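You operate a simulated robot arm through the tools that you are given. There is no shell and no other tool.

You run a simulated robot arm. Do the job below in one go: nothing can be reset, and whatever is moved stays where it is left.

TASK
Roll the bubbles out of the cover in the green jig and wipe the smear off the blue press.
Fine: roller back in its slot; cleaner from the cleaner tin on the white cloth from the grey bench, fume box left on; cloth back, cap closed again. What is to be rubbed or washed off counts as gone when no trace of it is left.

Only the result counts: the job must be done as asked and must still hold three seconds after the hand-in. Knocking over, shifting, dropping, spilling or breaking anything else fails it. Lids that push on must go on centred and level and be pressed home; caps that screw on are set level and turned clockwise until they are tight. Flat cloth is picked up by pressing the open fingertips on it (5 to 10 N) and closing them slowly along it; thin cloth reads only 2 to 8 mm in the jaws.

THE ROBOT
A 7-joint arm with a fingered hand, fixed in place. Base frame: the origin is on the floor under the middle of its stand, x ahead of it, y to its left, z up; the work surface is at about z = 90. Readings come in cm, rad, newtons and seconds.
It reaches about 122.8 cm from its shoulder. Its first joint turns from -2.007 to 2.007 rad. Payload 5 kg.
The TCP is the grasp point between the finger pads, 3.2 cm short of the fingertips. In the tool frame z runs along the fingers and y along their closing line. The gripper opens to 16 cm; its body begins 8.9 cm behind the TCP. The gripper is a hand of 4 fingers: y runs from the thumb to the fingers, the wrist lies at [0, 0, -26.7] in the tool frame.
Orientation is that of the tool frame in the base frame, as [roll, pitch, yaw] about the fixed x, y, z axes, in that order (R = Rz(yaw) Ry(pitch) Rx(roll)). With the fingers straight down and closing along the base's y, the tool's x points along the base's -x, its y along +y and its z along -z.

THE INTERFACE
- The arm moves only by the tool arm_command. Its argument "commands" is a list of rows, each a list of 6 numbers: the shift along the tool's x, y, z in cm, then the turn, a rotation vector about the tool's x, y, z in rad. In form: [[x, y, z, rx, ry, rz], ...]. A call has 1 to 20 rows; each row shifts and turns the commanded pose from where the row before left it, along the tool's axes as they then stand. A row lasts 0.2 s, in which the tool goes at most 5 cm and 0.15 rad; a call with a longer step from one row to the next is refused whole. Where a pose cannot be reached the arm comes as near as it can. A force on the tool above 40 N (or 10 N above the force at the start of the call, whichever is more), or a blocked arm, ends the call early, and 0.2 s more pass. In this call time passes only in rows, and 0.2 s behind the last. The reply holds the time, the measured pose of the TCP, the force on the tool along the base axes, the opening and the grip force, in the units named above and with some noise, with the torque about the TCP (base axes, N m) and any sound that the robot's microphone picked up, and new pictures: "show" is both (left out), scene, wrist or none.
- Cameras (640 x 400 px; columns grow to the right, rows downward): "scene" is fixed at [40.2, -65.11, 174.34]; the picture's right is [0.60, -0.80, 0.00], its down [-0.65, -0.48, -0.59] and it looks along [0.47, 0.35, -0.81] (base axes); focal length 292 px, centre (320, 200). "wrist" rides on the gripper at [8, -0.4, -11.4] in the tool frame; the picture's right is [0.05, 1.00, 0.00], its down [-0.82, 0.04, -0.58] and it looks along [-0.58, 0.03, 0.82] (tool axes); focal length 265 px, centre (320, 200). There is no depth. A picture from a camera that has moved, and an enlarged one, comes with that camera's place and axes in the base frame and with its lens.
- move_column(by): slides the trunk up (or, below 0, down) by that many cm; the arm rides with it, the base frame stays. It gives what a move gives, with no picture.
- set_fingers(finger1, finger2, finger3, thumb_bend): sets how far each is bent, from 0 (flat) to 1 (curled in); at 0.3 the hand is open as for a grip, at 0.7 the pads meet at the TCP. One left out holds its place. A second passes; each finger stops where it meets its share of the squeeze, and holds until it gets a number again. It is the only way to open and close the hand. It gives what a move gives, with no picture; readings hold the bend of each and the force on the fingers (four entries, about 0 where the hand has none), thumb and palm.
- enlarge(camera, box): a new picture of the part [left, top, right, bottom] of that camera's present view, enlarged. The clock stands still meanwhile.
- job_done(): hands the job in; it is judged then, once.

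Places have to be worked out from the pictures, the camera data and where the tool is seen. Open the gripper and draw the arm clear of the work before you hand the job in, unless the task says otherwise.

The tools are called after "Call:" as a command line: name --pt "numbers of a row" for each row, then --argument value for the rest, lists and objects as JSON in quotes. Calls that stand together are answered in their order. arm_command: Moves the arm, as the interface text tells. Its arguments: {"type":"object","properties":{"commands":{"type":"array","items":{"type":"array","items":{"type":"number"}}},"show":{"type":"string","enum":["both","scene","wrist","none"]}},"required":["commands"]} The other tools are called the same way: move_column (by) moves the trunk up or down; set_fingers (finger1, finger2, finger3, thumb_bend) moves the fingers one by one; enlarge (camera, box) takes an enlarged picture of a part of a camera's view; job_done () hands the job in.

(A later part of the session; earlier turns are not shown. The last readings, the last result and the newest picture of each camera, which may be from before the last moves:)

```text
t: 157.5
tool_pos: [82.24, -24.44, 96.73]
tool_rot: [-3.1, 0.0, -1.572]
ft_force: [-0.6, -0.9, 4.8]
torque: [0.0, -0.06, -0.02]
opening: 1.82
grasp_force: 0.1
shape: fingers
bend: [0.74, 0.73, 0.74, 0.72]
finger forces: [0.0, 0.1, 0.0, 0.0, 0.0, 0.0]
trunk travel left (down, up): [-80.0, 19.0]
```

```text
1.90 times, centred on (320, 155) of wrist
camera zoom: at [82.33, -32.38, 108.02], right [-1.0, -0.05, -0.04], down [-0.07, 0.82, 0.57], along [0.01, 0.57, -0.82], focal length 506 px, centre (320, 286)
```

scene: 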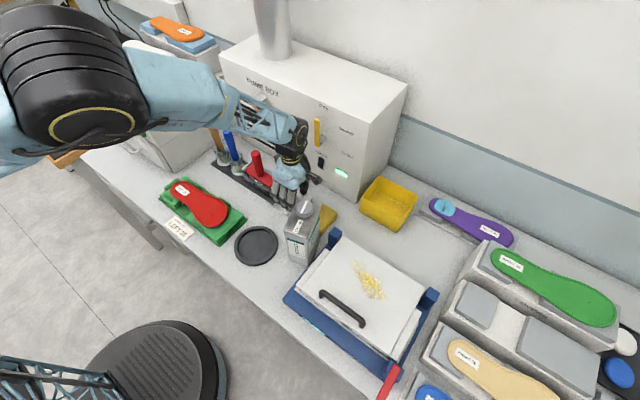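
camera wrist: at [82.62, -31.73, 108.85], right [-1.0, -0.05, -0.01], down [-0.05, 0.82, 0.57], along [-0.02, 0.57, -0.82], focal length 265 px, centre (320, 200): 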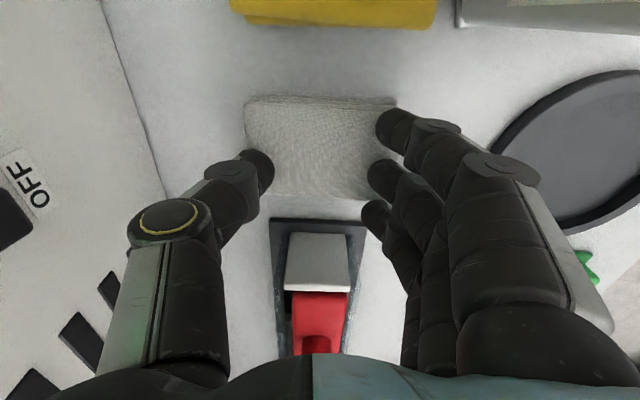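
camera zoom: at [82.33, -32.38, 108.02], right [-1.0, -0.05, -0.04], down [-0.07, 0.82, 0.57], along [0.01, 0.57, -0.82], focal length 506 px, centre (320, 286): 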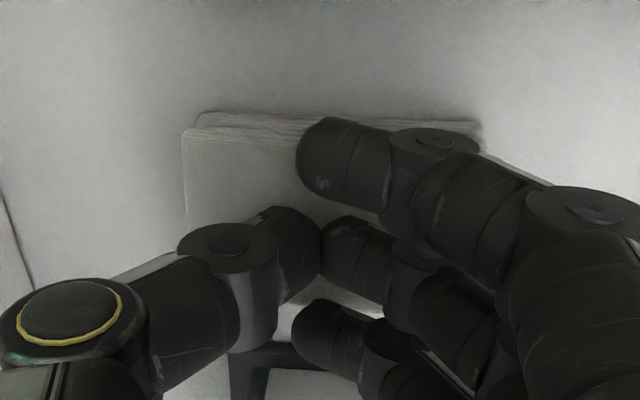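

The pad behaves as a firm block about 3 cm thick, so sliding the tips along it does not gather it. I'll grip it by its long sides (6.5 cm wide) instead. I rise, undo the tilt and turn the hand back square.

Call:
set_fingers --finger1 0.56 --finger2 0.56 --finger3 0.56 --thumb_bend 0.56

Call:
arm_command --pt "0 0 -2 0 0 0" --pt "0 0 -3.5 -0.038 0 0" --pt "0 0 -4 0 0 0" --pt "0 0 -4 0 0 0" --pt "0 0 -4 0 0 0" --pt "0 0 0 0 0 0.1428" --pt "0 0 0 0 0 0.1428" --pt "0 0 0 0 0 0.1428" --pt "0 0 0 0 0 0.1428" --pt "0 0 0 0 0 0.1428" --pt "0 0 0 0 0 0.1428" --pt "0 0 0 0 0 0.1428" --pt "0 0 0 0 0 0.1428" --pt "0 0 0 0 0 0.1428" --pt "0 0 0 0 0 0.1428" --pt "0 0 0 0 0 0.1428" --pt "0 0 0 0 0 0" --show "both"

Call:
enlarge --camera "scene" --box '[240, 150, 350, 270]'

```text
t: 158.0
tool_pos: [83.04, -24.48, 97.51]
tool_rot: [-3.083, -0.006, -1.571]
ft_force: [6.9, 0.5, 25.2]
torque: [0.15, 0.46, -0.03]
opening: 6.2
grasp_force: 12.4
shape: fingers
bend: [0.6, 0.6, 0.6, 0.56]
finger forces: [7.7, 8.4, 9.1, 0.1, 0.1, 0.1]
trunk travel left (down, up): [-80.0, 19.0]
stopped: the force on the tool passed its limit at 42 N (the readings are from after the stop); the commanded pose is now the measured one
```

```text
t: 161.6
tool_pos: [82.36, -24.57, 114.56]
tool_rot: [-3.137, 0.012, 3.14]
ft_force: [0.7, -0.7, 0.1]
torque: [-0.01, 0.0, 0.03]
opening: 6.74
grasp_force: 0.0
shape: fingers
bend: [0.56, 0.56, 0.56, 0.56]
finger forces: [0.1, 0.0, 0.0, 0.0, 0.1, 0.0]
trunk travel left (down, up): [-80.0, 19.0]
camera wrist: at [74.24, -24.8, 125.81], right [-0.05, 1.0, 0.0], down [0.81, 0.04, 0.59], along [0.59, 0.03, -0.81], focal length 265 px, centre (320, 200)
```

scene: 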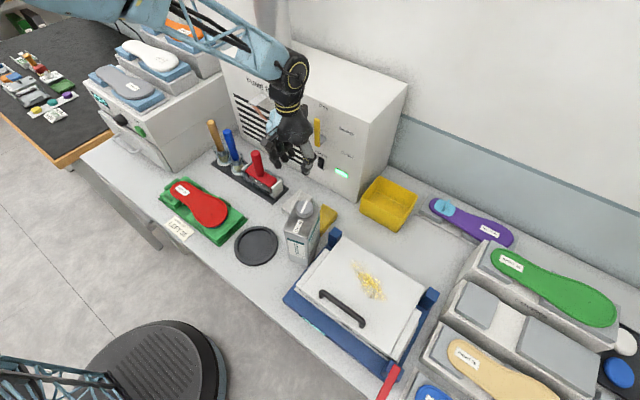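
wrist: 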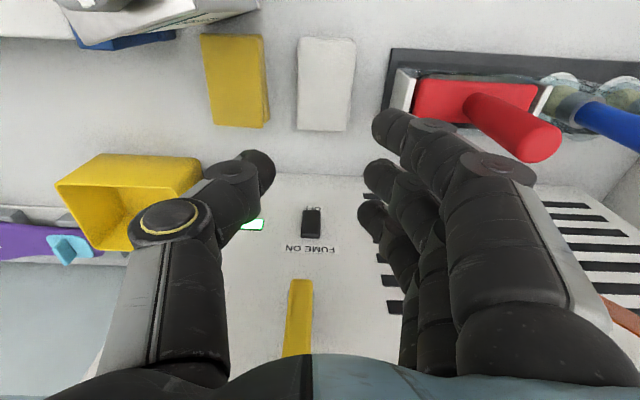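

```text
3.33 times, centred on (295, 210) of scene
camera zoom: at [40.2, -65.11, 174.34], right [0.6, -0.8, 0.0], down [-0.65, -0.48, -0.59], along [0.47, 0.35, -0.81], focal length 972 px, centre (403, 167)
```

zoom: 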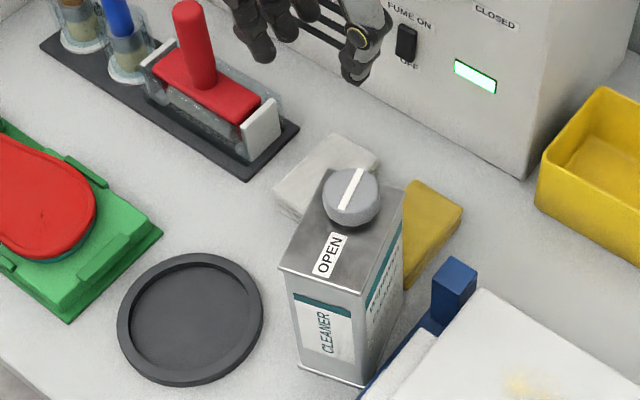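

The pad lies at x 76.9–86.9, y -27.1..-20.6. I open to 9 cm, lean the hand 0.15 rad (palm toward -y) so the knuckles clear the rack, and lower over the pad partway.

Call:
set_fingers --finger1 0.5 --finger2 0.5 --finger3 0.5 --thumb_bend 0.5

Call:
arm_command --pt "0.4 0.45 0 0 0 0" --pt "0 0 0 -0.15 0 0" --pt "0 -0.52 3.46 0 0 0" --pt "0 -0.52 3.46 0 0 0" --pt "0 -0.52 3.46 0 0 0" --pt "0 -0.45 2.97 0 0 0" --pt "0 0 0 0 0 0" --show "both"

Call:
enlarge --camera "scene" --box '[250, 140, 350, 250]'

```text
t: 162.6
tool_pos: [82.26, -24.4, 114.47]
tool_rot: [-3.139, 0.011, -3.141]
ft_force: [0.1, -0.3, 0.1]
torque: [0.01, 0.04, -0.04]
opening: 9.04
grasp_force: 0.1
shape: fingers
bend: [0.5, 0.5, 0.5, 0.5]
finger forces: [0.0, 0.1, 0.1, 0.0, 0.0, 0.1]
trunk travel left (down, up): [-80.0, 19.0]
```

```text
t: 164.2
tool_pos: [81.99, -23.89, 100.78]
tool_rot: [2.996, 0.013, -3.141]
ft_force: [0.3, -0.8, -0.2]
torque: [0.0, 0.02, -0.01]
opening: 9.07
grasp_force: 0.1
shape: fingers
bend: [0.5, 0.5, 0.5, 0.5]
finger forces: [0.1, 0.0, 0.0, 0.1, 0.1, 0.0]
trunk travel left (down, up): [-80.0, 19.0]
camera wrist: at [73.91, -25.78, 111.88], right [-0.05, 0.99, 0.14], down [0.81, -0.04, 0.59], along [0.59, 0.15, -0.8], focal length 265 px, centre (320, 200)
```

scene: 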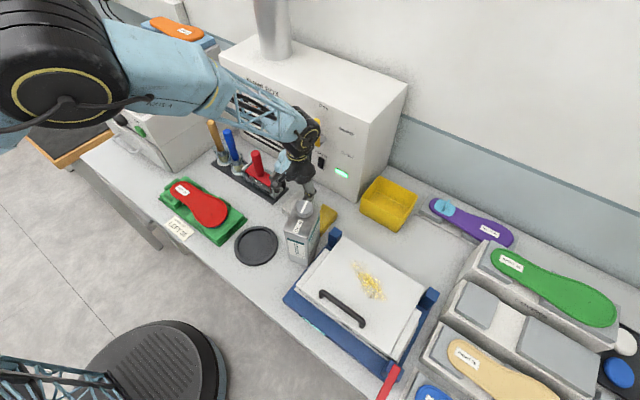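
wrist: 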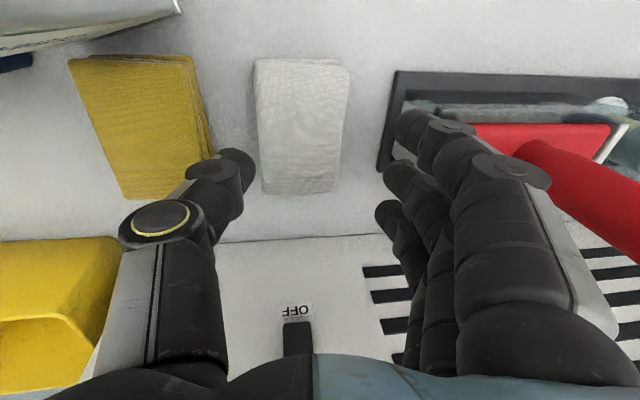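

```text
3.64 times, centred on (300, 195) of scene
camera zoom: at [40.2, -65.11, 174.34], right [0.6, -0.8, 0.0], down [-0.65, -0.48, -0.59], along [0.47, 0.35, -0.81], focal length 1061 px, centre (393, 218)
```

zoom: 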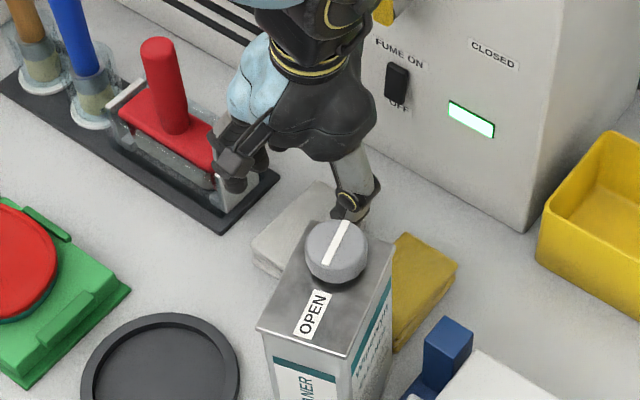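

The pad lies between thumb and fingers, slightly toward the thumb. I shift 0.5 cm to -y and lower 2.5 cm more, then look.

Call:
arm_command --pt "0 -0.5 -0.07 0 0 0" --pt "0 -0.22 1.48 0 0 0" --pt "0 -0.15 0.99 0 0 0" --pt "0 0 0 0 0 0" --show "wrist"

Call:
enlarge --camera "scene" --box '[260, 150, 340, 230]'

```text
t: 165.2
tool_pos: [82.13, -24.62, 98.27]
tool_rot: [2.994, 0.012, 3.14]
ft_force: [-0.7, 1.1, 0.8]
torque: [-0.02, -0.02, 0.01]
opening: 9.06
grasp_force: 0.1
shape: fingers
bend: [0.5, 0.5, 0.5, 0.5]
finger forces: [0.0, 0.1, 0.0, 0.0, 0.0, 0.1]
trunk travel left (down, up): [-80.0, 19.0]
camera wrist: at [74.01, -26.47, 109.45], right [-0.05, 0.99, 0.14], down [0.81, -0.04, 0.59], along [0.59, 0.15, -0.8], focal length 265 px, centre (320, 200)
```

wrist: 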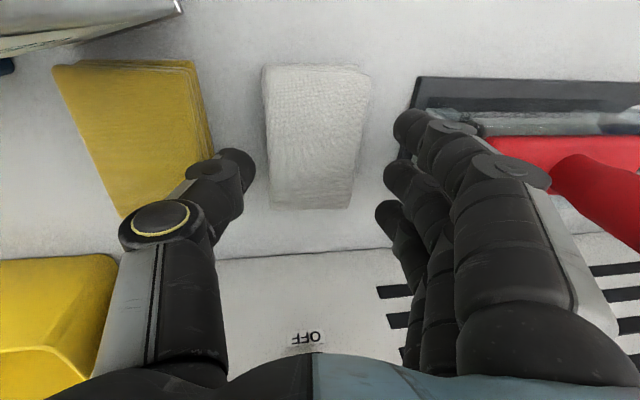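

```text
5.00 times, centred on (300, 190) of scene
camera zoom: at [40.2, -65.11, 174.34], right [0.6, -0.8, 0.0], down [-0.65, -0.48, -0.59], along [0.47, 0.35, -0.81], focal length 1458 px, centre (420, 250)
```

zoom: 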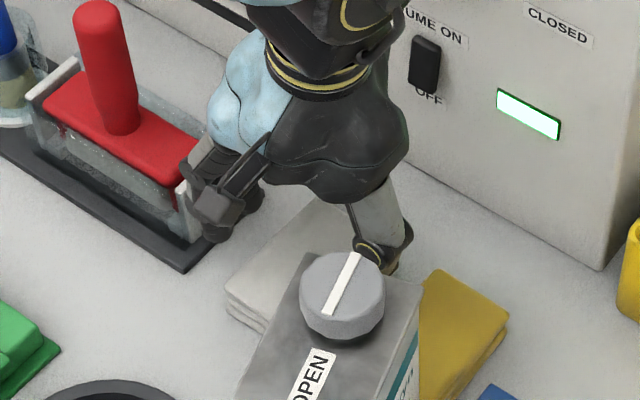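

Well centred. I lower the remaining 2.6 cm beside the pad, watching for contact.

Call:
arm_command --pt "0 -0.12 0.79 0 0 0" --pt "0 -0.12 0.79 0 0 0" --pt "0 -0.09 0.59 0 0 0" --pt "0 -0.06 0.4 0 0 0" --pt "0 0 0 0 0 0" --show "wrist"

Call:
enlarge --camera "scene" --box '[260, 150, 340, 230]'

```text
t: 166.4
tool_pos: [82.19, -24.62, 95.96]
tool_rot: [2.995, 0.013, -3.141]
ft_force: [0.3, 0.2, -0.4]
torque: [0.02, -0.01, 0.01]
opening: 9.08
grasp_force: 0.0
shape: fingers
bend: [0.5, 0.5, 0.5, 0.5]
finger forces: [0.0, 0.0, 0.1, 0.0, 0.1, 0.0]
trunk travel left (down, up): [-80.0, 19.0]
camera wrist: at [74.14, -26.56, 107.03], right [-0.05, 0.99, 0.14], down [0.81, -0.04, 0.59], along [0.59, 0.15, -0.8], focal length 265 px, centre (320, 200)
```

wrist: 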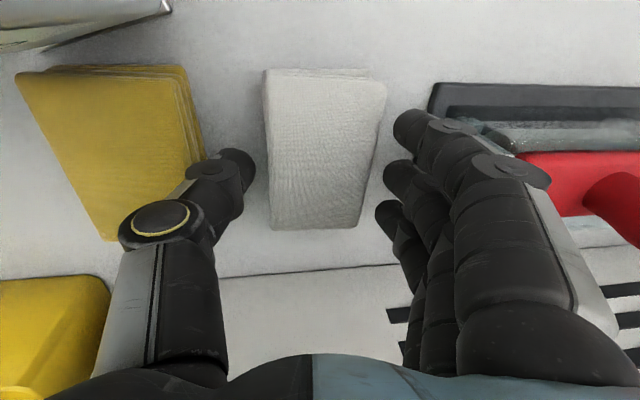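

```text
5.00 times, centred on (300, 190) of scene
camera zoom: at [40.2, -65.11, 174.34], right [0.6, -0.8, 0.0], down [-0.65, -0.48, -0.59], along [0.47, 0.35, -0.81], focal length 1458 px, centre (420, 250)
```

zoom: 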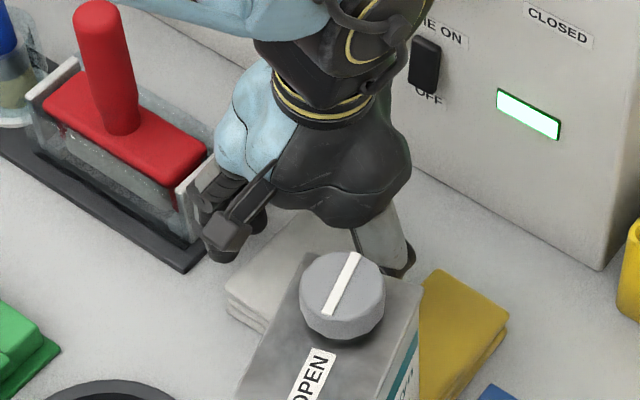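

Thumb and fingers flank the pad. I close slowly on its sides.

Call:
set_fingers --finger1 0.54 --finger2 0.54 --finger3 0.54 --thumb_bend 0.53

Call:
enlarge --camera "wrist" --box '[200, 40, 460, 250]'

```text
t: 167.4
tool_pos: [82.13, -24.56, 95.84]
tool_rot: [2.993, 0.013, -3.141]
ft_force: [0.3, -0.7, -0.8]
torque: [-0.02, 0.0, -0.03]
opening: 7.84
grasp_force: 0.3
shape: fingers
bend: [0.54, 0.54, 0.54, 0.53]
finger forces: [0.2, 0.1, 0.0, 0.1, 0.0, 0.0]
trunk travel left (down, up): [-80.0, 19.0]
```

```text
1.90 times, centred on (330, 145) of wrist
camera zoom: at [74.13, -26.55, 107.02], right [-0.05, 0.99, 0.14], down [0.81, -0.04, 0.59], along [0.59, 0.15, -0.8], focal length 506 px, centre (301, 305)
```

zoom: 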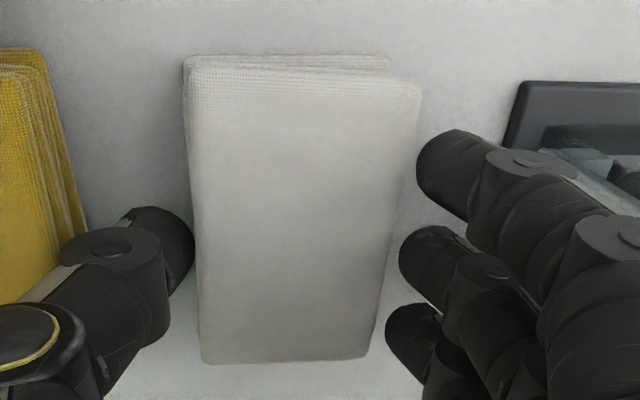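

The thumb is at the left edge and the fingers nearly at the right. I close further.

Call:
set_fingers --finger1 0.59 --finger2 0.59 --finger3 0.59 --thumb_bend 0.56

Call:
enlarge --camera "wrist" --box '[200, 40, 460, 250]'

```text
t: 168.4
tool_pos: [82.25, -24.62, 95.92]
tool_rot: [2.995, 0.011, 3.141]
ft_force: [1.2, 1.0, 2.9]
torque: [-0.08, 0.01, 0.0]
opening: 7.49
grasp_force: 7.2
shape: fingers
bend: [0.56, 0.56, 0.56, 0.54]
finger forces: [2.8, 2.6, 2.5, 0.0, 6.9, 0.0]
trunk travel left (down, up): [-80.0, 19.0]
```

```text
1.90 times, centred on (330, 145) of wrist
camera zoom: at [74.12, -26.54, 107.04], right [-0.05, 0.99, 0.14], down [0.81, -0.04, 0.59], along [0.59, 0.15, -0.8], focal length 506 px, centre (301, 305)
```

zoom: 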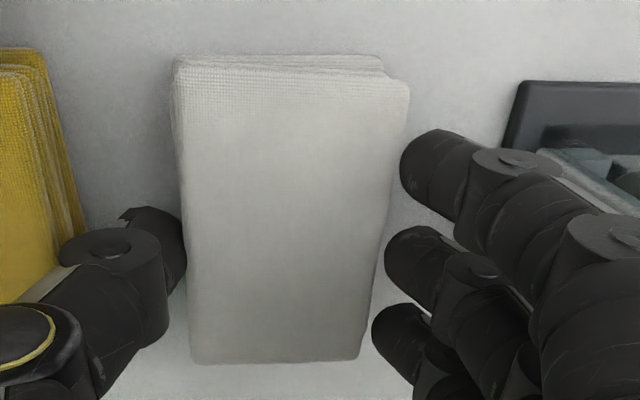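

A good even grip on the pad (2.6 N each finger, 6.9 N thumb). I firm it up and lift.

Call:
set_fingers --finger1 0.65 --finger2 0.65 --finger3 0.65 --thumb_bend 0.6

Call:
arm_command --pt "0 0.07 -0.5 0 0 0" --pt "0 0.15 -0.99 0 0 0" --pt "0 0.29 -1.98 0 0 0" --pt "0 0 0 0 0 0" --show "both"

Call:
enlarge --camera "scene" --box '[260, 150, 340, 230]'

```text
t: 169.4
tool_pos: [82.28, -24.6, 95.88]
tool_rot: [2.996, 0.011, 3.141]
ft_force: [-0.3, 2.6, 6.4]
torque: [-0.08, -0.07, 0.0]
opening: 7.36
grasp_force: 18.4
shape: fingers
bend: [0.59, 0.59, 0.59, 0.56]
finger forces: [6.6, 6.6, 6.7, 0.0, 16.6, 0.0]
trunk travel left (down, up): [-80.0, 19.0]
```

```text
t: 170.4
tool_pos: [81.95, -24.62, 99.42]
tool_rot: [2.995, 0.012, -3.141]
ft_force: [-0.5, 0.3, 0.1]
torque: [0.05, 0.01, -0.01]
opening: 7.36
grasp_force: 17.4
shape: fingers
bend: [0.6, 0.6, 0.6, 0.55]
finger forces: [5.7, 5.8, 5.6, 0.0, 17.4, 0.1]
trunk travel left (down, up): [-80.0, 19.0]
camera wrist: at [73.95, -26.62, 110.52], right [-0.05, 0.99, 0.14], down [0.81, -0.04, 0.59], along [0.59, 0.15, -0.8], focal length 265 px, centre (320, 200)
```

scene: 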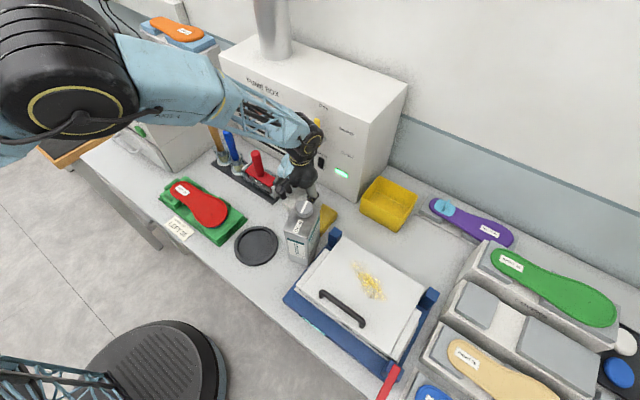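
wrist: 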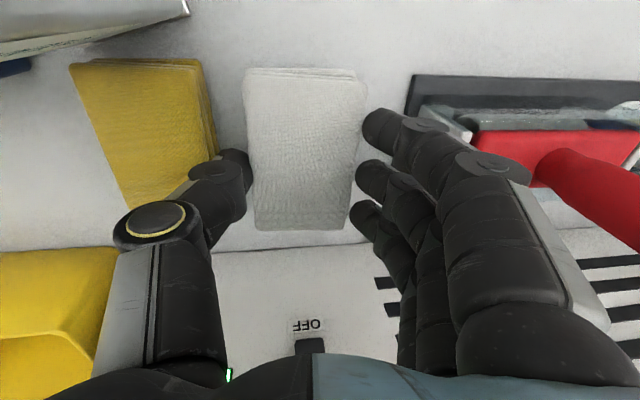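

```text
5.00 times, centred on (300, 190) of scene
camera zoom: at [40.2, -65.11, 174.34], right [0.6, -0.8, 0.0], down [-0.65, -0.48, -0.59], along [0.47, 0.35, -0.81], focal length 1458 px, centre (420, 250)
```

zoom: 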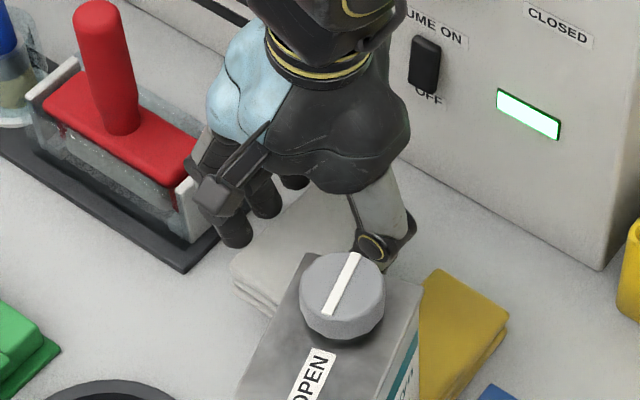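

The pad is lifted cleanly, level, its bottom about 5.9 cm below the TCP. I raise it and carry it over the open cap at about (72.7,-35.45).

Call:
arm_command --pt "0 0.657 -4.45 0 0 0" --pt "0 0.657 -4.45 0 0 0" --pt "0 0.657 -4.45 0 0 0" --pt "0 0.657 -4.45 0 0 0" --pt "0 0.3 -2.0 0 0 0" --pt "3.03 -3.63 -0.54 0 0 0" --pt "3.03 -3.63 -0.54 0 0 0" --pt "3.03 -3.63 -0.54 0 0 0" --pt "0 0 0 0 0 0" --show "both"

Call:
enlarge --camera "scene" --box '[245, 130, 355, 270]'

```text
t: 172.4
tool_pos: [73.01, -35.26, 119.12]
tool_rot: [2.994, 0.013, -3.141]
ft_force: [-0.4, 0.7, -1.8]
torque: [-0.01, -0.01, -0.03]
opening: 7.37
grasp_force: 17.1
shape: fingers
bend: [0.6, 0.6, 0.6, 0.55]
finger forces: [5.8, 5.8, 5.7, 0.0, 17.4, 0.0]
trunk travel left (down, up): [-80.0, 19.0]
camera wrist: at [64.98, -37.21, 130.32], right [-0.05, 0.99, 0.14], down [0.81, -0.04, 0.59], along [0.59, 0.15, -0.8], focal length 265 px, centre (320, 200)
```

scene: 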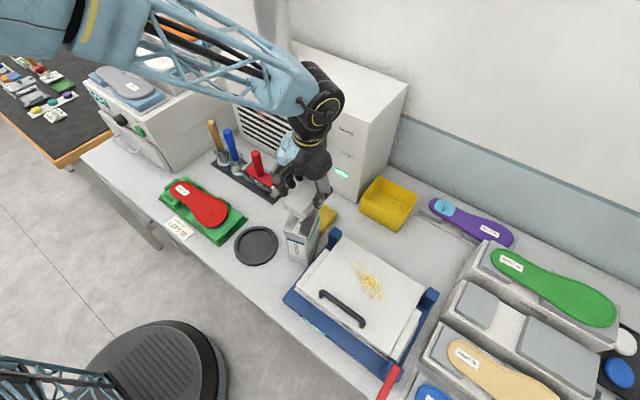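
wrist: 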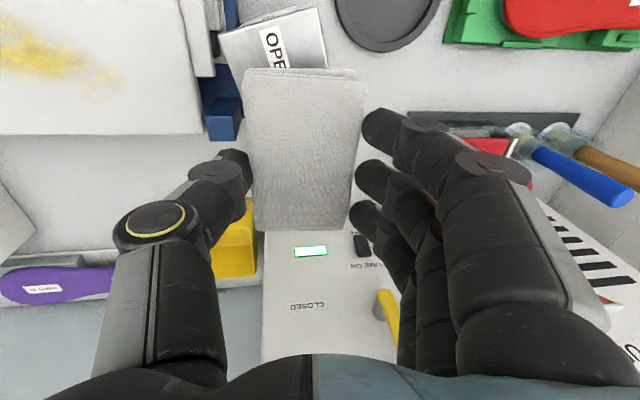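

```text
2.86 times, centred on (300, 200) of scene
camera zoom: at [40.2, -65.11, 174.34], right [0.6, -0.8, 0.0], down [-0.65, -0.48, -0.59], along [0.47, 0.35, -0.81], focal length 833 px, centre (377, 200)
```

zoom: 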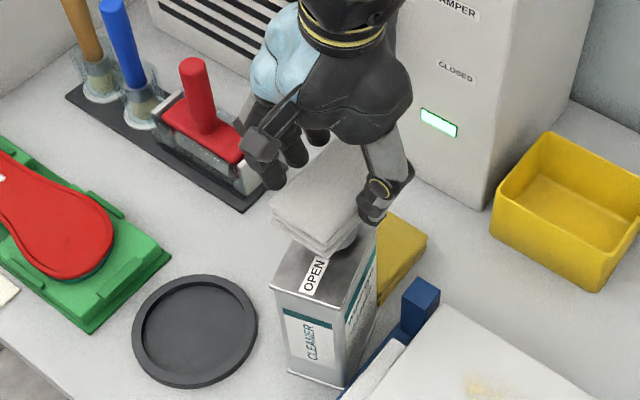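

The pad is above the cap. I lower it gently until it rests on the cap top with a few newtons.

Call:
arm_command --pt "0 -0.15 0.99 0 0 0" --pt "0 -0.1 0.7 0 0 0" --pt "0 -0.06 0.4 0 0 0" --pt "0 0 0 0 0 0" --show "none"

```text
t: 173.4
tool_pos: [72.86, -35.47, 117.1]
tool_rot: [2.995, 0.012, 3.14]
ft_force: [-0.5, -0.3, -0.1]
torque: [0.0, 0.01, 0.02]
opening: 7.37
grasp_force: 17.1
shape: fingers
bend: [0.6, 0.6, 0.6, 0.55]
finger forces: [6.0, 5.7, 5.7, 0.0, 17.4, 0.0]
trunk travel left (down, up): [-80.0, 19.0]
```

No contact yet; further down in small steps.

Call:
arm_command --pt "0 -0.03 0.25 0 0 0" --pt "0 -0.03 0.2 0 0 0" --pt "0 -0.02 0.15 0 0 0" --pt "0 0 0 0 0 0" --show "none"

```text
t: 174.4
tool_pos: [72.78, -35.3, 116.9]
tool_rot: [2.996, 0.016, -3.141]
ft_force: [1.6, 2.5, 30.9]
torque: [-0.24, -0.07, 0.0]
opening: 7.35
grasp_force: 21.0
shape: fingers
bend: [0.6, 0.6, 0.6, 0.56]
finger forces: [7.4, 7.6, 7.8, 0.0, 19.5, 0.0]
trunk travel left (down, up): [-80.0, 19.0]
```

Contact (31 N, too firm). I ease off to a light press and look at the pad.

Call:
arm_command --pt "0 0.03 -0.2 0 0 0" --pt "0 0 0 0 0 0" --pt "0 0 0 0 0 0" --pt "0 0 0 0 0 0" --pt "0 0 0 0 0 0" --show "wrist"

Call:
enlarge --camera "scene" --box '[270, 165, 340, 255]'

```text
t: 175.6
tool_pos: [72.76, -35.46, 116.89]
tool_rot: [2.996, 0.014, 3.142]
ft_force: [5.0, 0.4, 27.2]
torque: [-0.29, -0.2, 0.02]
opening: 7.35
grasp_force: 20.4
shape: fingers
bend: [0.6, 0.6, 0.6, 0.56]
finger forces: [7.1, 7.2, 7.5, 0.1, 19.7, 0.0]
trunk travel left (down, up): [-80.0, 19.0]
camera wrist: at [64.68, -37.35, 128.02], right [-0.05, 0.99, 0.14], down [0.81, -0.04, 0.59], along [0.59, 0.15, -0.8], focal length 265 px, centre (320, 200)
```

wrist: 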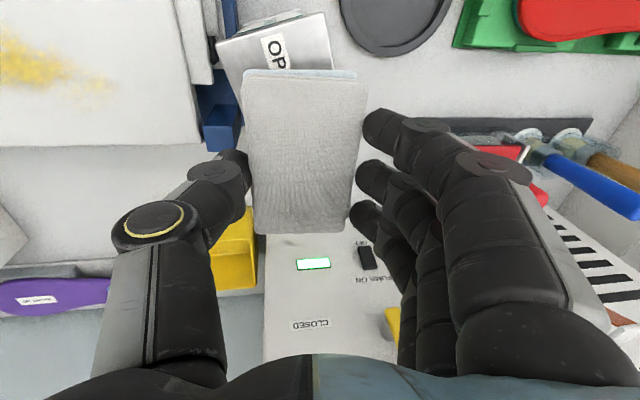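

```text
4.44 times, centred on (305, 210) of scene
camera zoom: at [40.2, -65.11, 174.34], right [0.6, -0.8, 0.0], down [-0.65, -0.48, -0.59], along [0.47, 0.35, -0.81], focal length 1296 px, centre (387, 156)
```

zoom: 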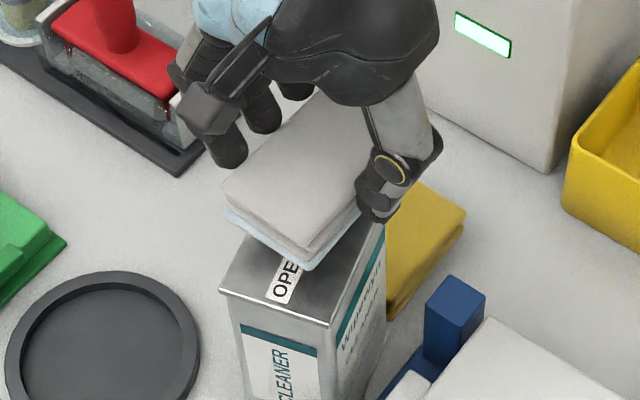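

The lowest layer of the pad has turned light blue: it has taken up cleaner. I lift off the cap and look again.

Call:
arm_command --pt "0 0.07 -0.5 0 0 0" --pt "0 0.22 -1.48 0 0 0" --pt "0 0.44 -2.97 0 0 0" --pt "0 0 0 0 0 0" --show "wrist"

Call:
enlarge --camera "scene" --box '[270, 155, 350, 255]'

Call:
enlarge --camera "scene" --box '[280, 220, 450, 390]'

```text
t: 176.6
tool_pos: [72.76, -35.44, 121.81]
tool_rot: [2.994, 0.012, 3.14]
ft_force: [-0.5, 0.5, -0.9]
torque: [0.02, 0.01, 0.03]
opening: 7.37
grasp_force: 17.2
shape: fingers
bend: [0.6, 0.6, 0.6, 0.55]
finger forces: [5.7, 5.7, 5.6, 0.0, 17.1, 0.0]
trunk travel left (down, up): [-80.0, 19.0]
camera wrist: at [64.85, -37.48, 132.94], right [-0.05, 0.99, 0.15], down [0.81, -0.04, 0.59], along [0.59, 0.15, -0.8], focal length 265 px, centre (320, 200)
```

wrist: 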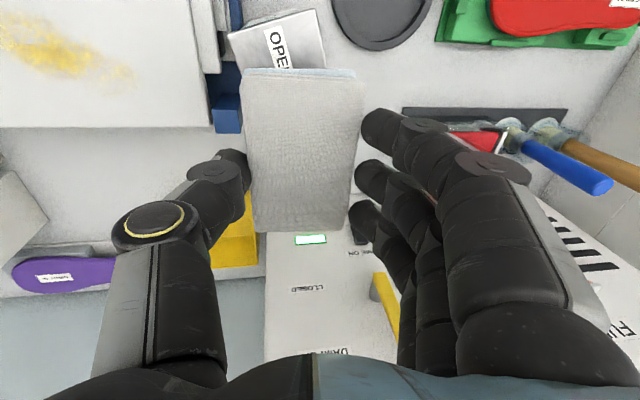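

```text
4.00 times, centred on (310, 205) of scene
camera zoom: at [40.2, -65.11, 174.34], right [0.6, -0.8, 0.0], down [-0.65, -0.48, -0.59], along [0.47, 0.35, -0.81], focal length 1167 px, centre (360, 180)
```

zoom: 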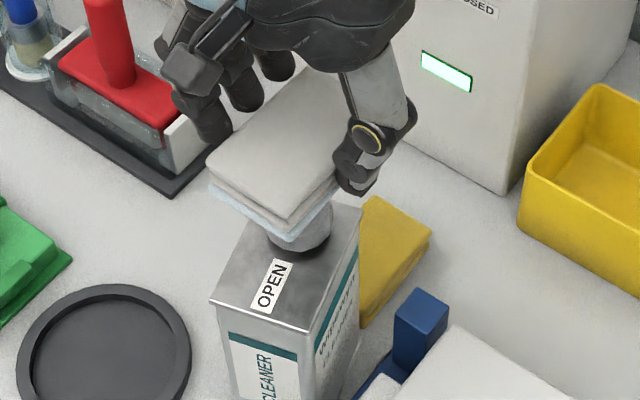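

```text
2.35 times, centred on (365, 305) of scene
camera zoom: at [40.2, -65.11, 174.34], right [0.6, -0.8, 0.0], down [-0.65, -0.48, -0.59], along [0.47, 0.35, -0.81], focal length 686 px, centre (214, -47)
```

zoom: 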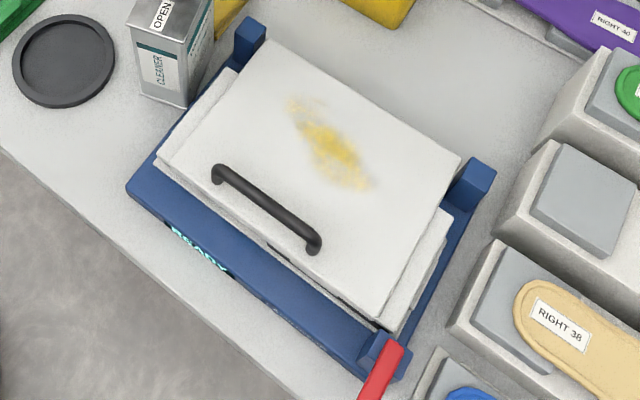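

The pad's wet underside is ready. The press lid top is at z≈98.7 (x 58–77.6, y -72..-45); the smear runs from about (72.5,-52.5) to (68.6,-64.4). I carry the pad over to (70.9,-52.3) and lower toward the lid.

Call:
arm_command --pt "0.465 -4.18 -0.62 0 0 0" --pt "0.465 -4.18 -0.62 0 0 0" --pt "0.465 -4.18 -0.62 0 0 0" --pt "0.465 -4.18 -0.62 0 0 0" --pt "0 -0.54 3.66 0 0 0" --pt "0 -0.54 3.66 0 0 0" --pt "0 -0.44 2.97 0 0 0" --pt "0 -0.22 1.48 0 0 0" --pt "0 0 0 0 0 0" --show "both"

Call:
enlarge --camera "scene" --box '[290, 200, 430, 350]'

```text
t: 178.6
tool_pos: [71.16, -52.54, 110.09]
tool_rot: [2.994, 0.012, -3.141]
ft_force: [0.3, -0.1, -1.5]
torque: [0.03, -0.01, -0.02]
opening: 7.36
grasp_force: 16.8
shape: fingers
bend: [0.6, 0.6, 0.6, 0.55]
finger forces: [5.7, 5.7, 5.7, 0.0, 17.1, 0.0]
trunk travel left (down, up): [-80.0, 19.0]
camera wrist: at [63.07, -54.52, 121.16], right [-0.05, 0.99, 0.14], down [0.81, -0.04, 0.59], along [0.59, 0.15, -0.8], focal length 265 px, centre (320, 200)
```

scene: 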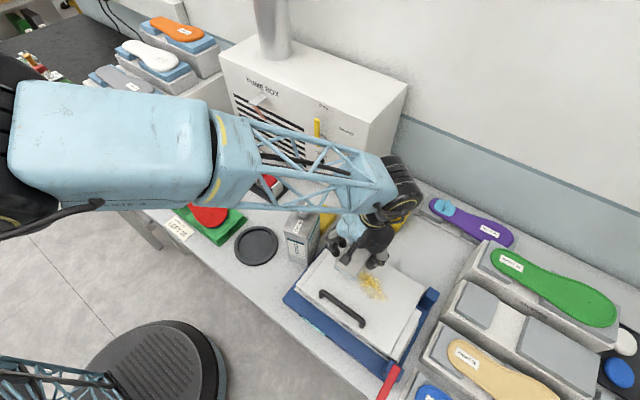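
wrist: 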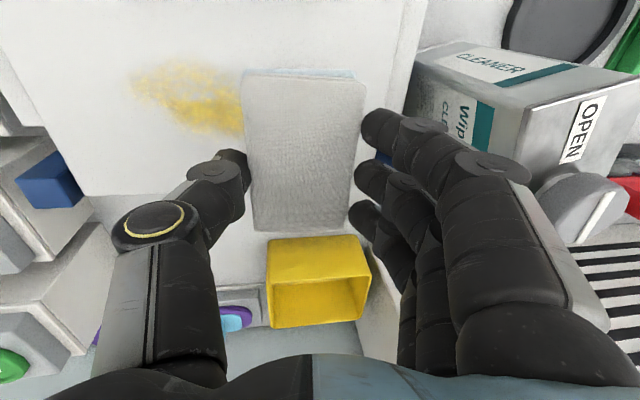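

```text
2.67 times, centred on (360, 275) of scene
camera zoom: at [40.2, -65.11, 174.34], right [0.6, -0.8, 0.0], down [-0.65, -0.48, -0.59], along [0.47, 0.35, -0.81], focal length 778 px, centre (213, 0)
```

zoom: 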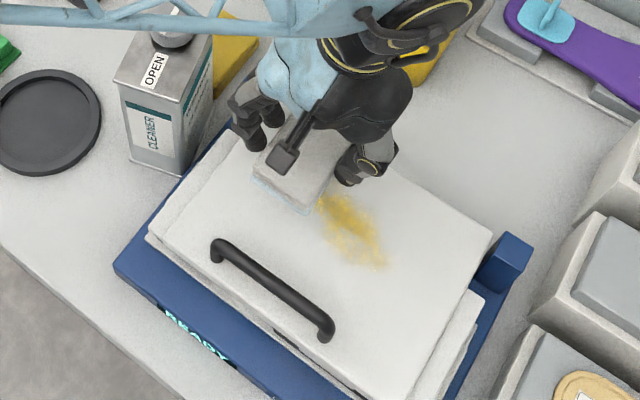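

The pad hovers at the start of the smear. I lower to just above the lid.

Call:
arm_command --pt "0 -0.22 1.48 0 0 0" --pt "0 -0.22 1.48 0 0 0" --pt "0 -0.1 0.69 0 0 0" --pt "0 -0.06 0.4 0 0 0" --pt "0 0 0 0 0 0" --show "none"

```text
t: 179.8
tool_pos: [71.17, -52.46, 106.03]
tool_rot: [2.996, 0.012, 3.14]
ft_force: [-0.1, 0.5, -0.8]
torque: [-0.03, 0.0, -0.01]
opening: 7.36
grasp_force: 17.1
shape: fingers
bend: [0.6, 0.6, 0.6, 0.55]
finger forces: [5.8, 5.7, 5.7, 0.0, 17.0, 0.1]
trunk travel left (down, up): [-80.0, 19.0]
```

Still free; I go down in 0.2 cm steps.

Call:
arm_command --pt "0 -0.03 0.2 0 0 0" --pt "0 -0.03 0.2 0 0 0" --pt "0 -0.03 0.2 0 0 0" --pt "0 0 0 0 0 0" --show "none"

```text
t: 180.8
tool_pos: [70.99, -52.45, 105.47]
tool_rot: [2.996, 0.013, 3.141]
ft_force: [4.6, -1.0, 16.4]
torque: [-0.7, -0.14, 0.07]
opening: 7.36
grasp_force: 19.8
shape: fingers
bend: [0.6, 0.6, 0.6, 0.55]
finger forces: [6.3, 6.5, 6.8, 0.0, 20.1, 0.0]
trunk travel left (down, up): [-80.0, 19.0]
```

Contact at 16 N but the torque suggests it bears on the -y edge. I look closely at how the pad meets the lid.

Call:
enlarge --camera "scene" --box '[325, 225, 395, 295]'

Call:
enlarge --camera "wrist" --box '[120, 30, 440, 250]'

```text
5.71 times, centred on (360, 260) of scene
camera zoom: at [40.2, -65.11, 174.34], right [0.6, -0.8, 0.0], down [-0.65, -0.48, -0.59], along [0.47, 0.35, -0.81], focal length 1667 px, centre (91, -143)
```

zoom: 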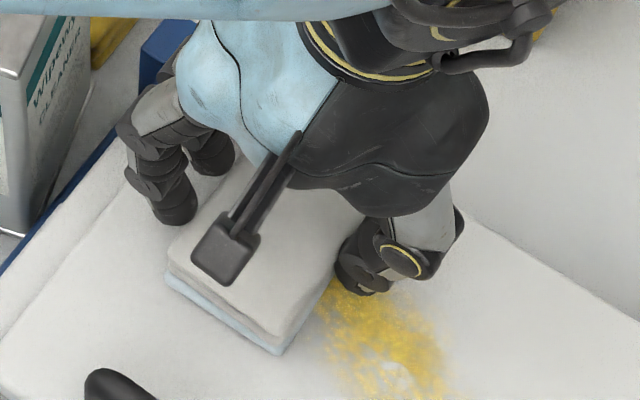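

```text
1.82 times, centred on (280, 140) of wrist
camera zoom: at [62.98, -54.38, 116.58], right [-0.05, 0.99, 0.14], down [0.81, -0.04, 0.59], along [0.59, 0.15, -0.8], focal length 483 px, centre (393, 309)
```

zoom: 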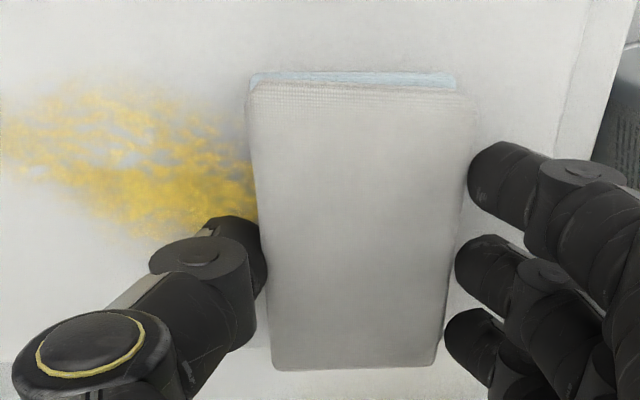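

The pad looks level and about touching. I try a short wipe toward -y along the smear and see whether it takes effect.

Call:
arm_command --pt "0 -0.59 -0.09 0 0 0" --pt "0 -0.59 -0.09 0 0 0" --pt "0 -0.59 -0.09 0 0 0" --pt "0 -0.59 -0.09 0 0 0" --pt "0 -0.59 -0.09 0 0 0" --pt "0 -0.59 -0.09 0 0 0" --pt "0 -0.59 -0.09 0 0 0" --pt "0 -0.59 -0.09 0 0 0" --pt "0 -0.59 -0.09 0 0 0" --pt "0 -0.59 -0.09 0 0 0" --pt "0 0 0 0 0 0" --show "both"

Call:
enlarge --camera "scene" --box '[325, 225, 405, 315]'

```text
t: 183.2
tool_pos: [71.13, -58.27, 105.36]
tool_rot: [2.995, 0.012, -3.141]
ft_force: [-0.6, 6.3, 14.2]
torque: [-0.2, -0.02, 0.03]
opening: 7.4
grasp_force: 19.9
shape: fingers
bend: [0.59, 0.59, 0.6, 0.56]
finger forces: [7.5, 7.8, 7.9, 0.0, 17.0, 0.0]
trunk travel left (down, up): [-80.0, 19.0]
camera wrist: at [63.01, -60.28, 116.51], right [-0.05, 0.99, 0.14], down [0.81, -0.04, 0.59], along [0.59, 0.15, -0.8], focal length 265 px, centre (320, 200)
```

scene: 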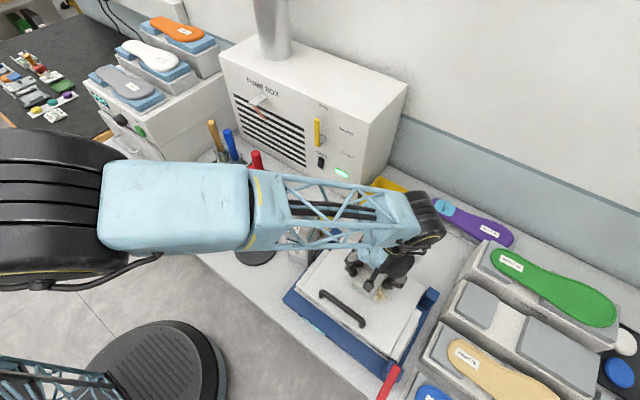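
wrist: 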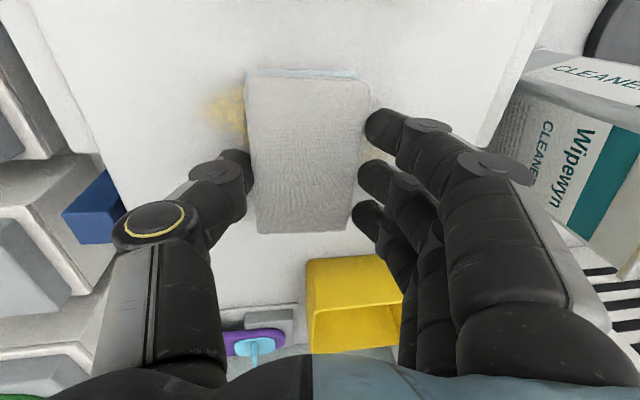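

```text
4.44 times, centred on (365, 270) of scene
camera zoom: at [40.2, -65.11, 174.34], right [0.6, -0.8, 0.0], down [-0.65, -0.48, -0.59], along [0.47, 0.35, -0.81], focal length 1296 px, centre (120, -111)
```

zoom: 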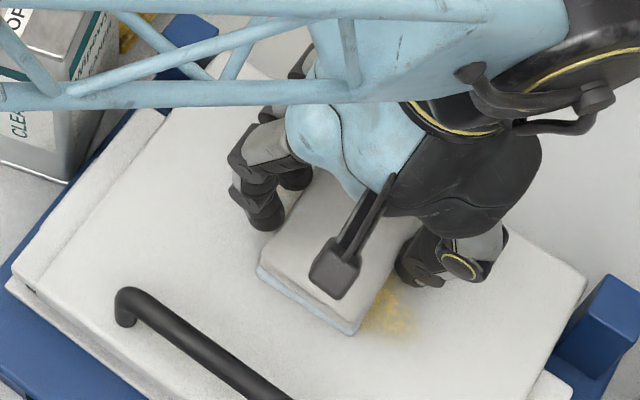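

It works: the smear behind the pad is nearly gone. I continue the wipe to y≈-66.

Call:
arm_command --pt "0 -0.59 -0.09 0 0 0" --pt "0 -0.59 -0.09 0 0 0" --pt "0 -0.59 -0.09 0 0 0" --pt "0 -0.59 -0.09 0 0 0" --pt "0 -0.59 -0.09 0 0 0" --pt "0 -0.59 -0.09 0 0 0" --pt "0 -0.59 -0.09 0 0 0" --pt "0 -0.59 -0.09 0 0 0" --pt "0 -0.59 -0.09 0 0 0" --pt "0 -0.59 -0.09 0 0 0" --pt "0 -0.59 -0.09 0 0 0" --pt "0 -0.59 -0.09 0 0 0" --pt "0 -0.59 -0.09 0 0 0" --pt "0 0 0 0 0 0" --show "both"

Call:
enlarge --camera "wrist" --box '[320, 0, 560, 200]'

Call:
enlarge --camera "scene" --box '[300, 230, 430, 340]'

```text
t: 186.2
tool_pos: [70.94, -66.25, 105.44]
tool_rot: [2.998, 0.011, 3.141]
ft_force: [0.4, 4.7, 9.4]
torque: [-0.12, -0.03, 0.01]
opening: 7.33
grasp_force: 18.0
shape: fingers
bend: [0.59, 0.59, 0.6, 0.56]
finger forces: [7.0, 7.2, 7.2, 0.1, 16.1, 0.0]
trunk travel left (down, up): [-80.0, 19.0]
camera wrist: at [62.96, -68.07, 116.54], right [-0.05, 0.99, 0.14], down [0.81, -0.04, 0.59], along [0.59, 0.15, -0.8], focal length 265 px, centre (320, 200)
```

scene: 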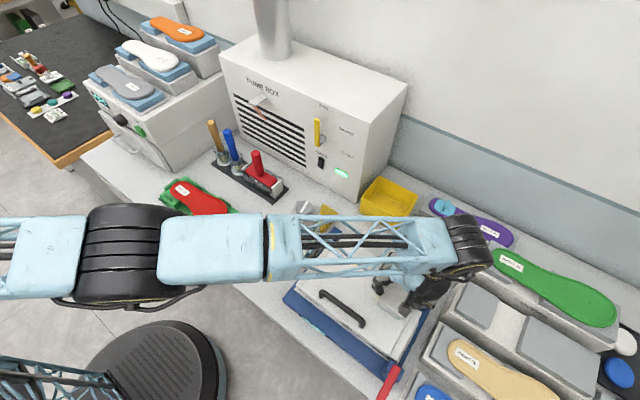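
wrist: 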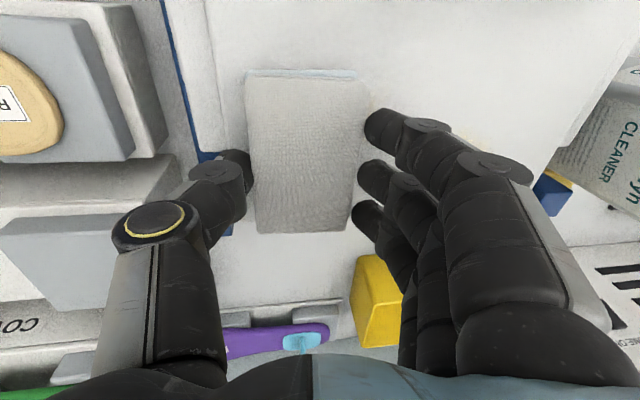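

```text
2.00 times, centred on (440, 100) of wrist
camera zoom: at [62.96, -68.07, 116.54], right [-0.05, 0.99, 0.14], down [0.81, -0.04, 0.59], along [0.59, 0.15, -0.8], focal length 531 px, centre (80, 400)
```

zoom: 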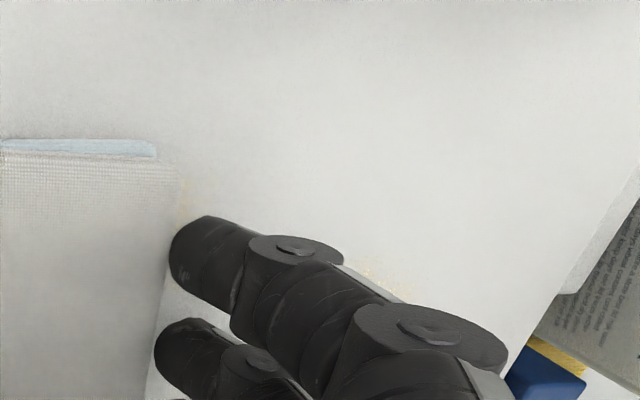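

```text
3.64 times, centred on (365, 285) of scene
camera zoom: at [40.2, -65.11, 174.34], right [0.6, -0.8, 0.0], down [-0.65, -0.48, -0.59], along [0.47, 0.35, -0.81], focal length 1061 px, centre (156, -109)
```

zoom: 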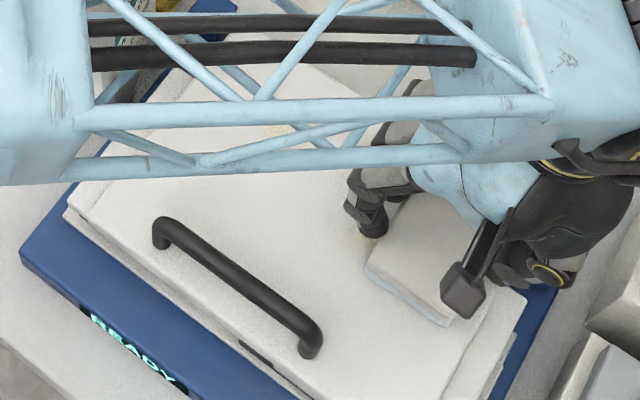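

Only faint traces remain (near (71,-53) and (68,-62)). I wipe back toward +y over the whole length.

Call:
arm_command --pt "0 0.78 0.15 0 0 0" --pt "0 0.79 0.12 0 0 0" --pt "0 0.79 0.12 0 0 0" --pt "0 0.79 0.12 0 0 0" --pt "0 0.79 0.12 0 0 0" --pt "0 0.79 0.12 0 0 0" --pt "0 0.79 0.12 0 0 0" --pt "0 0.79 0.12 0 0 0" --pt "0 0.79 0.12 0 0 0" --pt "0 0.79 0.12 0 0 0" --pt "0 0.79 0.12 0 0 0" --pt "0 0.79 0.12 0 0 0" --pt "0 0.79 0.12 0 0 0" --pt "0 0.79 0.12 0 0 0" --pt "0 0.79 0.12 0 0 0" --pt "0 0.79 0.12 0 0 0" --pt "0 0.79 0.12 0 0 0" --pt "0 0 0 0 0 0" --show "wrist"

Call:
enlarge --camera "wrist" --box '[60, 0, 340, 200]'

Call:
enlarge --camera "scene" --box '[320, 230, 430, 330]'

```text
t: 190.0
tool_pos: [71.06, -52.57, 105.33]
tool_rot: [2.997, 0.013, -3.14]
ft_force: [0.2, -8.6, 21.8]
torque: [-0.98, -0.02, -0.02]
opening: 7.41
grasp_force: 18.9
shape: fingers
bend: [0.61, 0.61, 0.61, 0.56]
finger forces: [4.8, 4.8, 5.0, 0.1, 23.6, 0.0]
trunk travel left (down, up): [-80.0, 19.0]
camera wrist: at [62.98, -54.51, 116.4], right [-0.05, 0.99, 0.14], down [0.81, -0.04, 0.59], along [0.59, 0.15, -0.8], focal length 265 px, centre (320, 200)
```

wrist: 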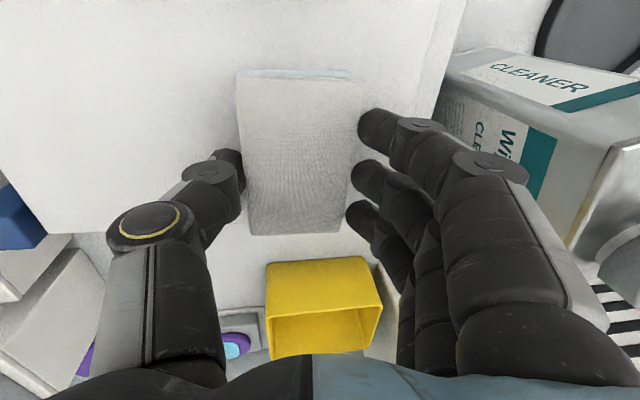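

```text
2.00 times, centred on (200, 100) of wrist
camera zoom: at [62.98, -54.51, 116.4], right [-0.05, 0.99, 0.14], down [0.81, -0.04, 0.59], along [0.59, 0.15, -0.8], focal length 531 px, centre (560, 400)
```

zoom: 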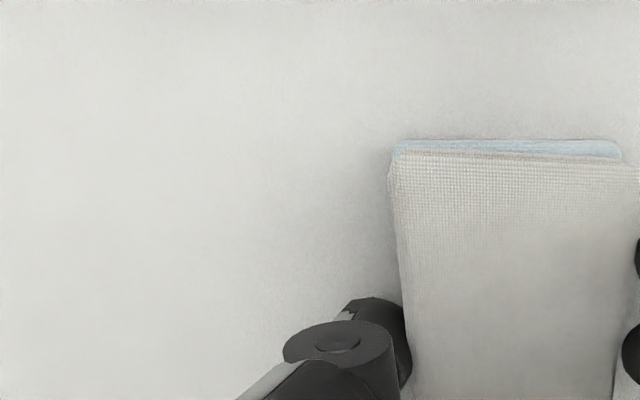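

```text
4.00 times, centred on (375, 280) of scene
camera zoom: at [40.2, -65.11, 174.34], right [0.6, -0.8, 0.0], down [-0.65, -0.48, -0.59], along [0.47, 0.35, -0.81], focal length 1167 px, centre (100, -120)
```

zoom: 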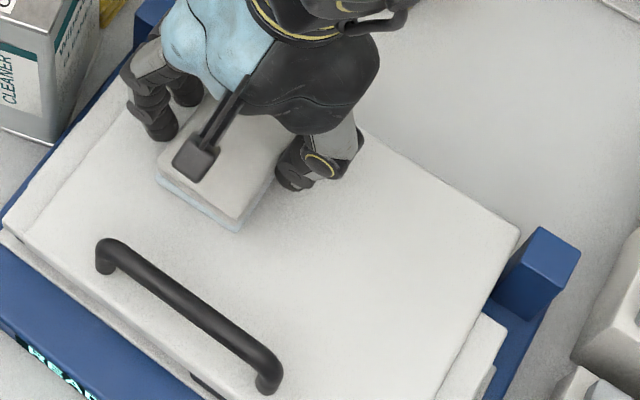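

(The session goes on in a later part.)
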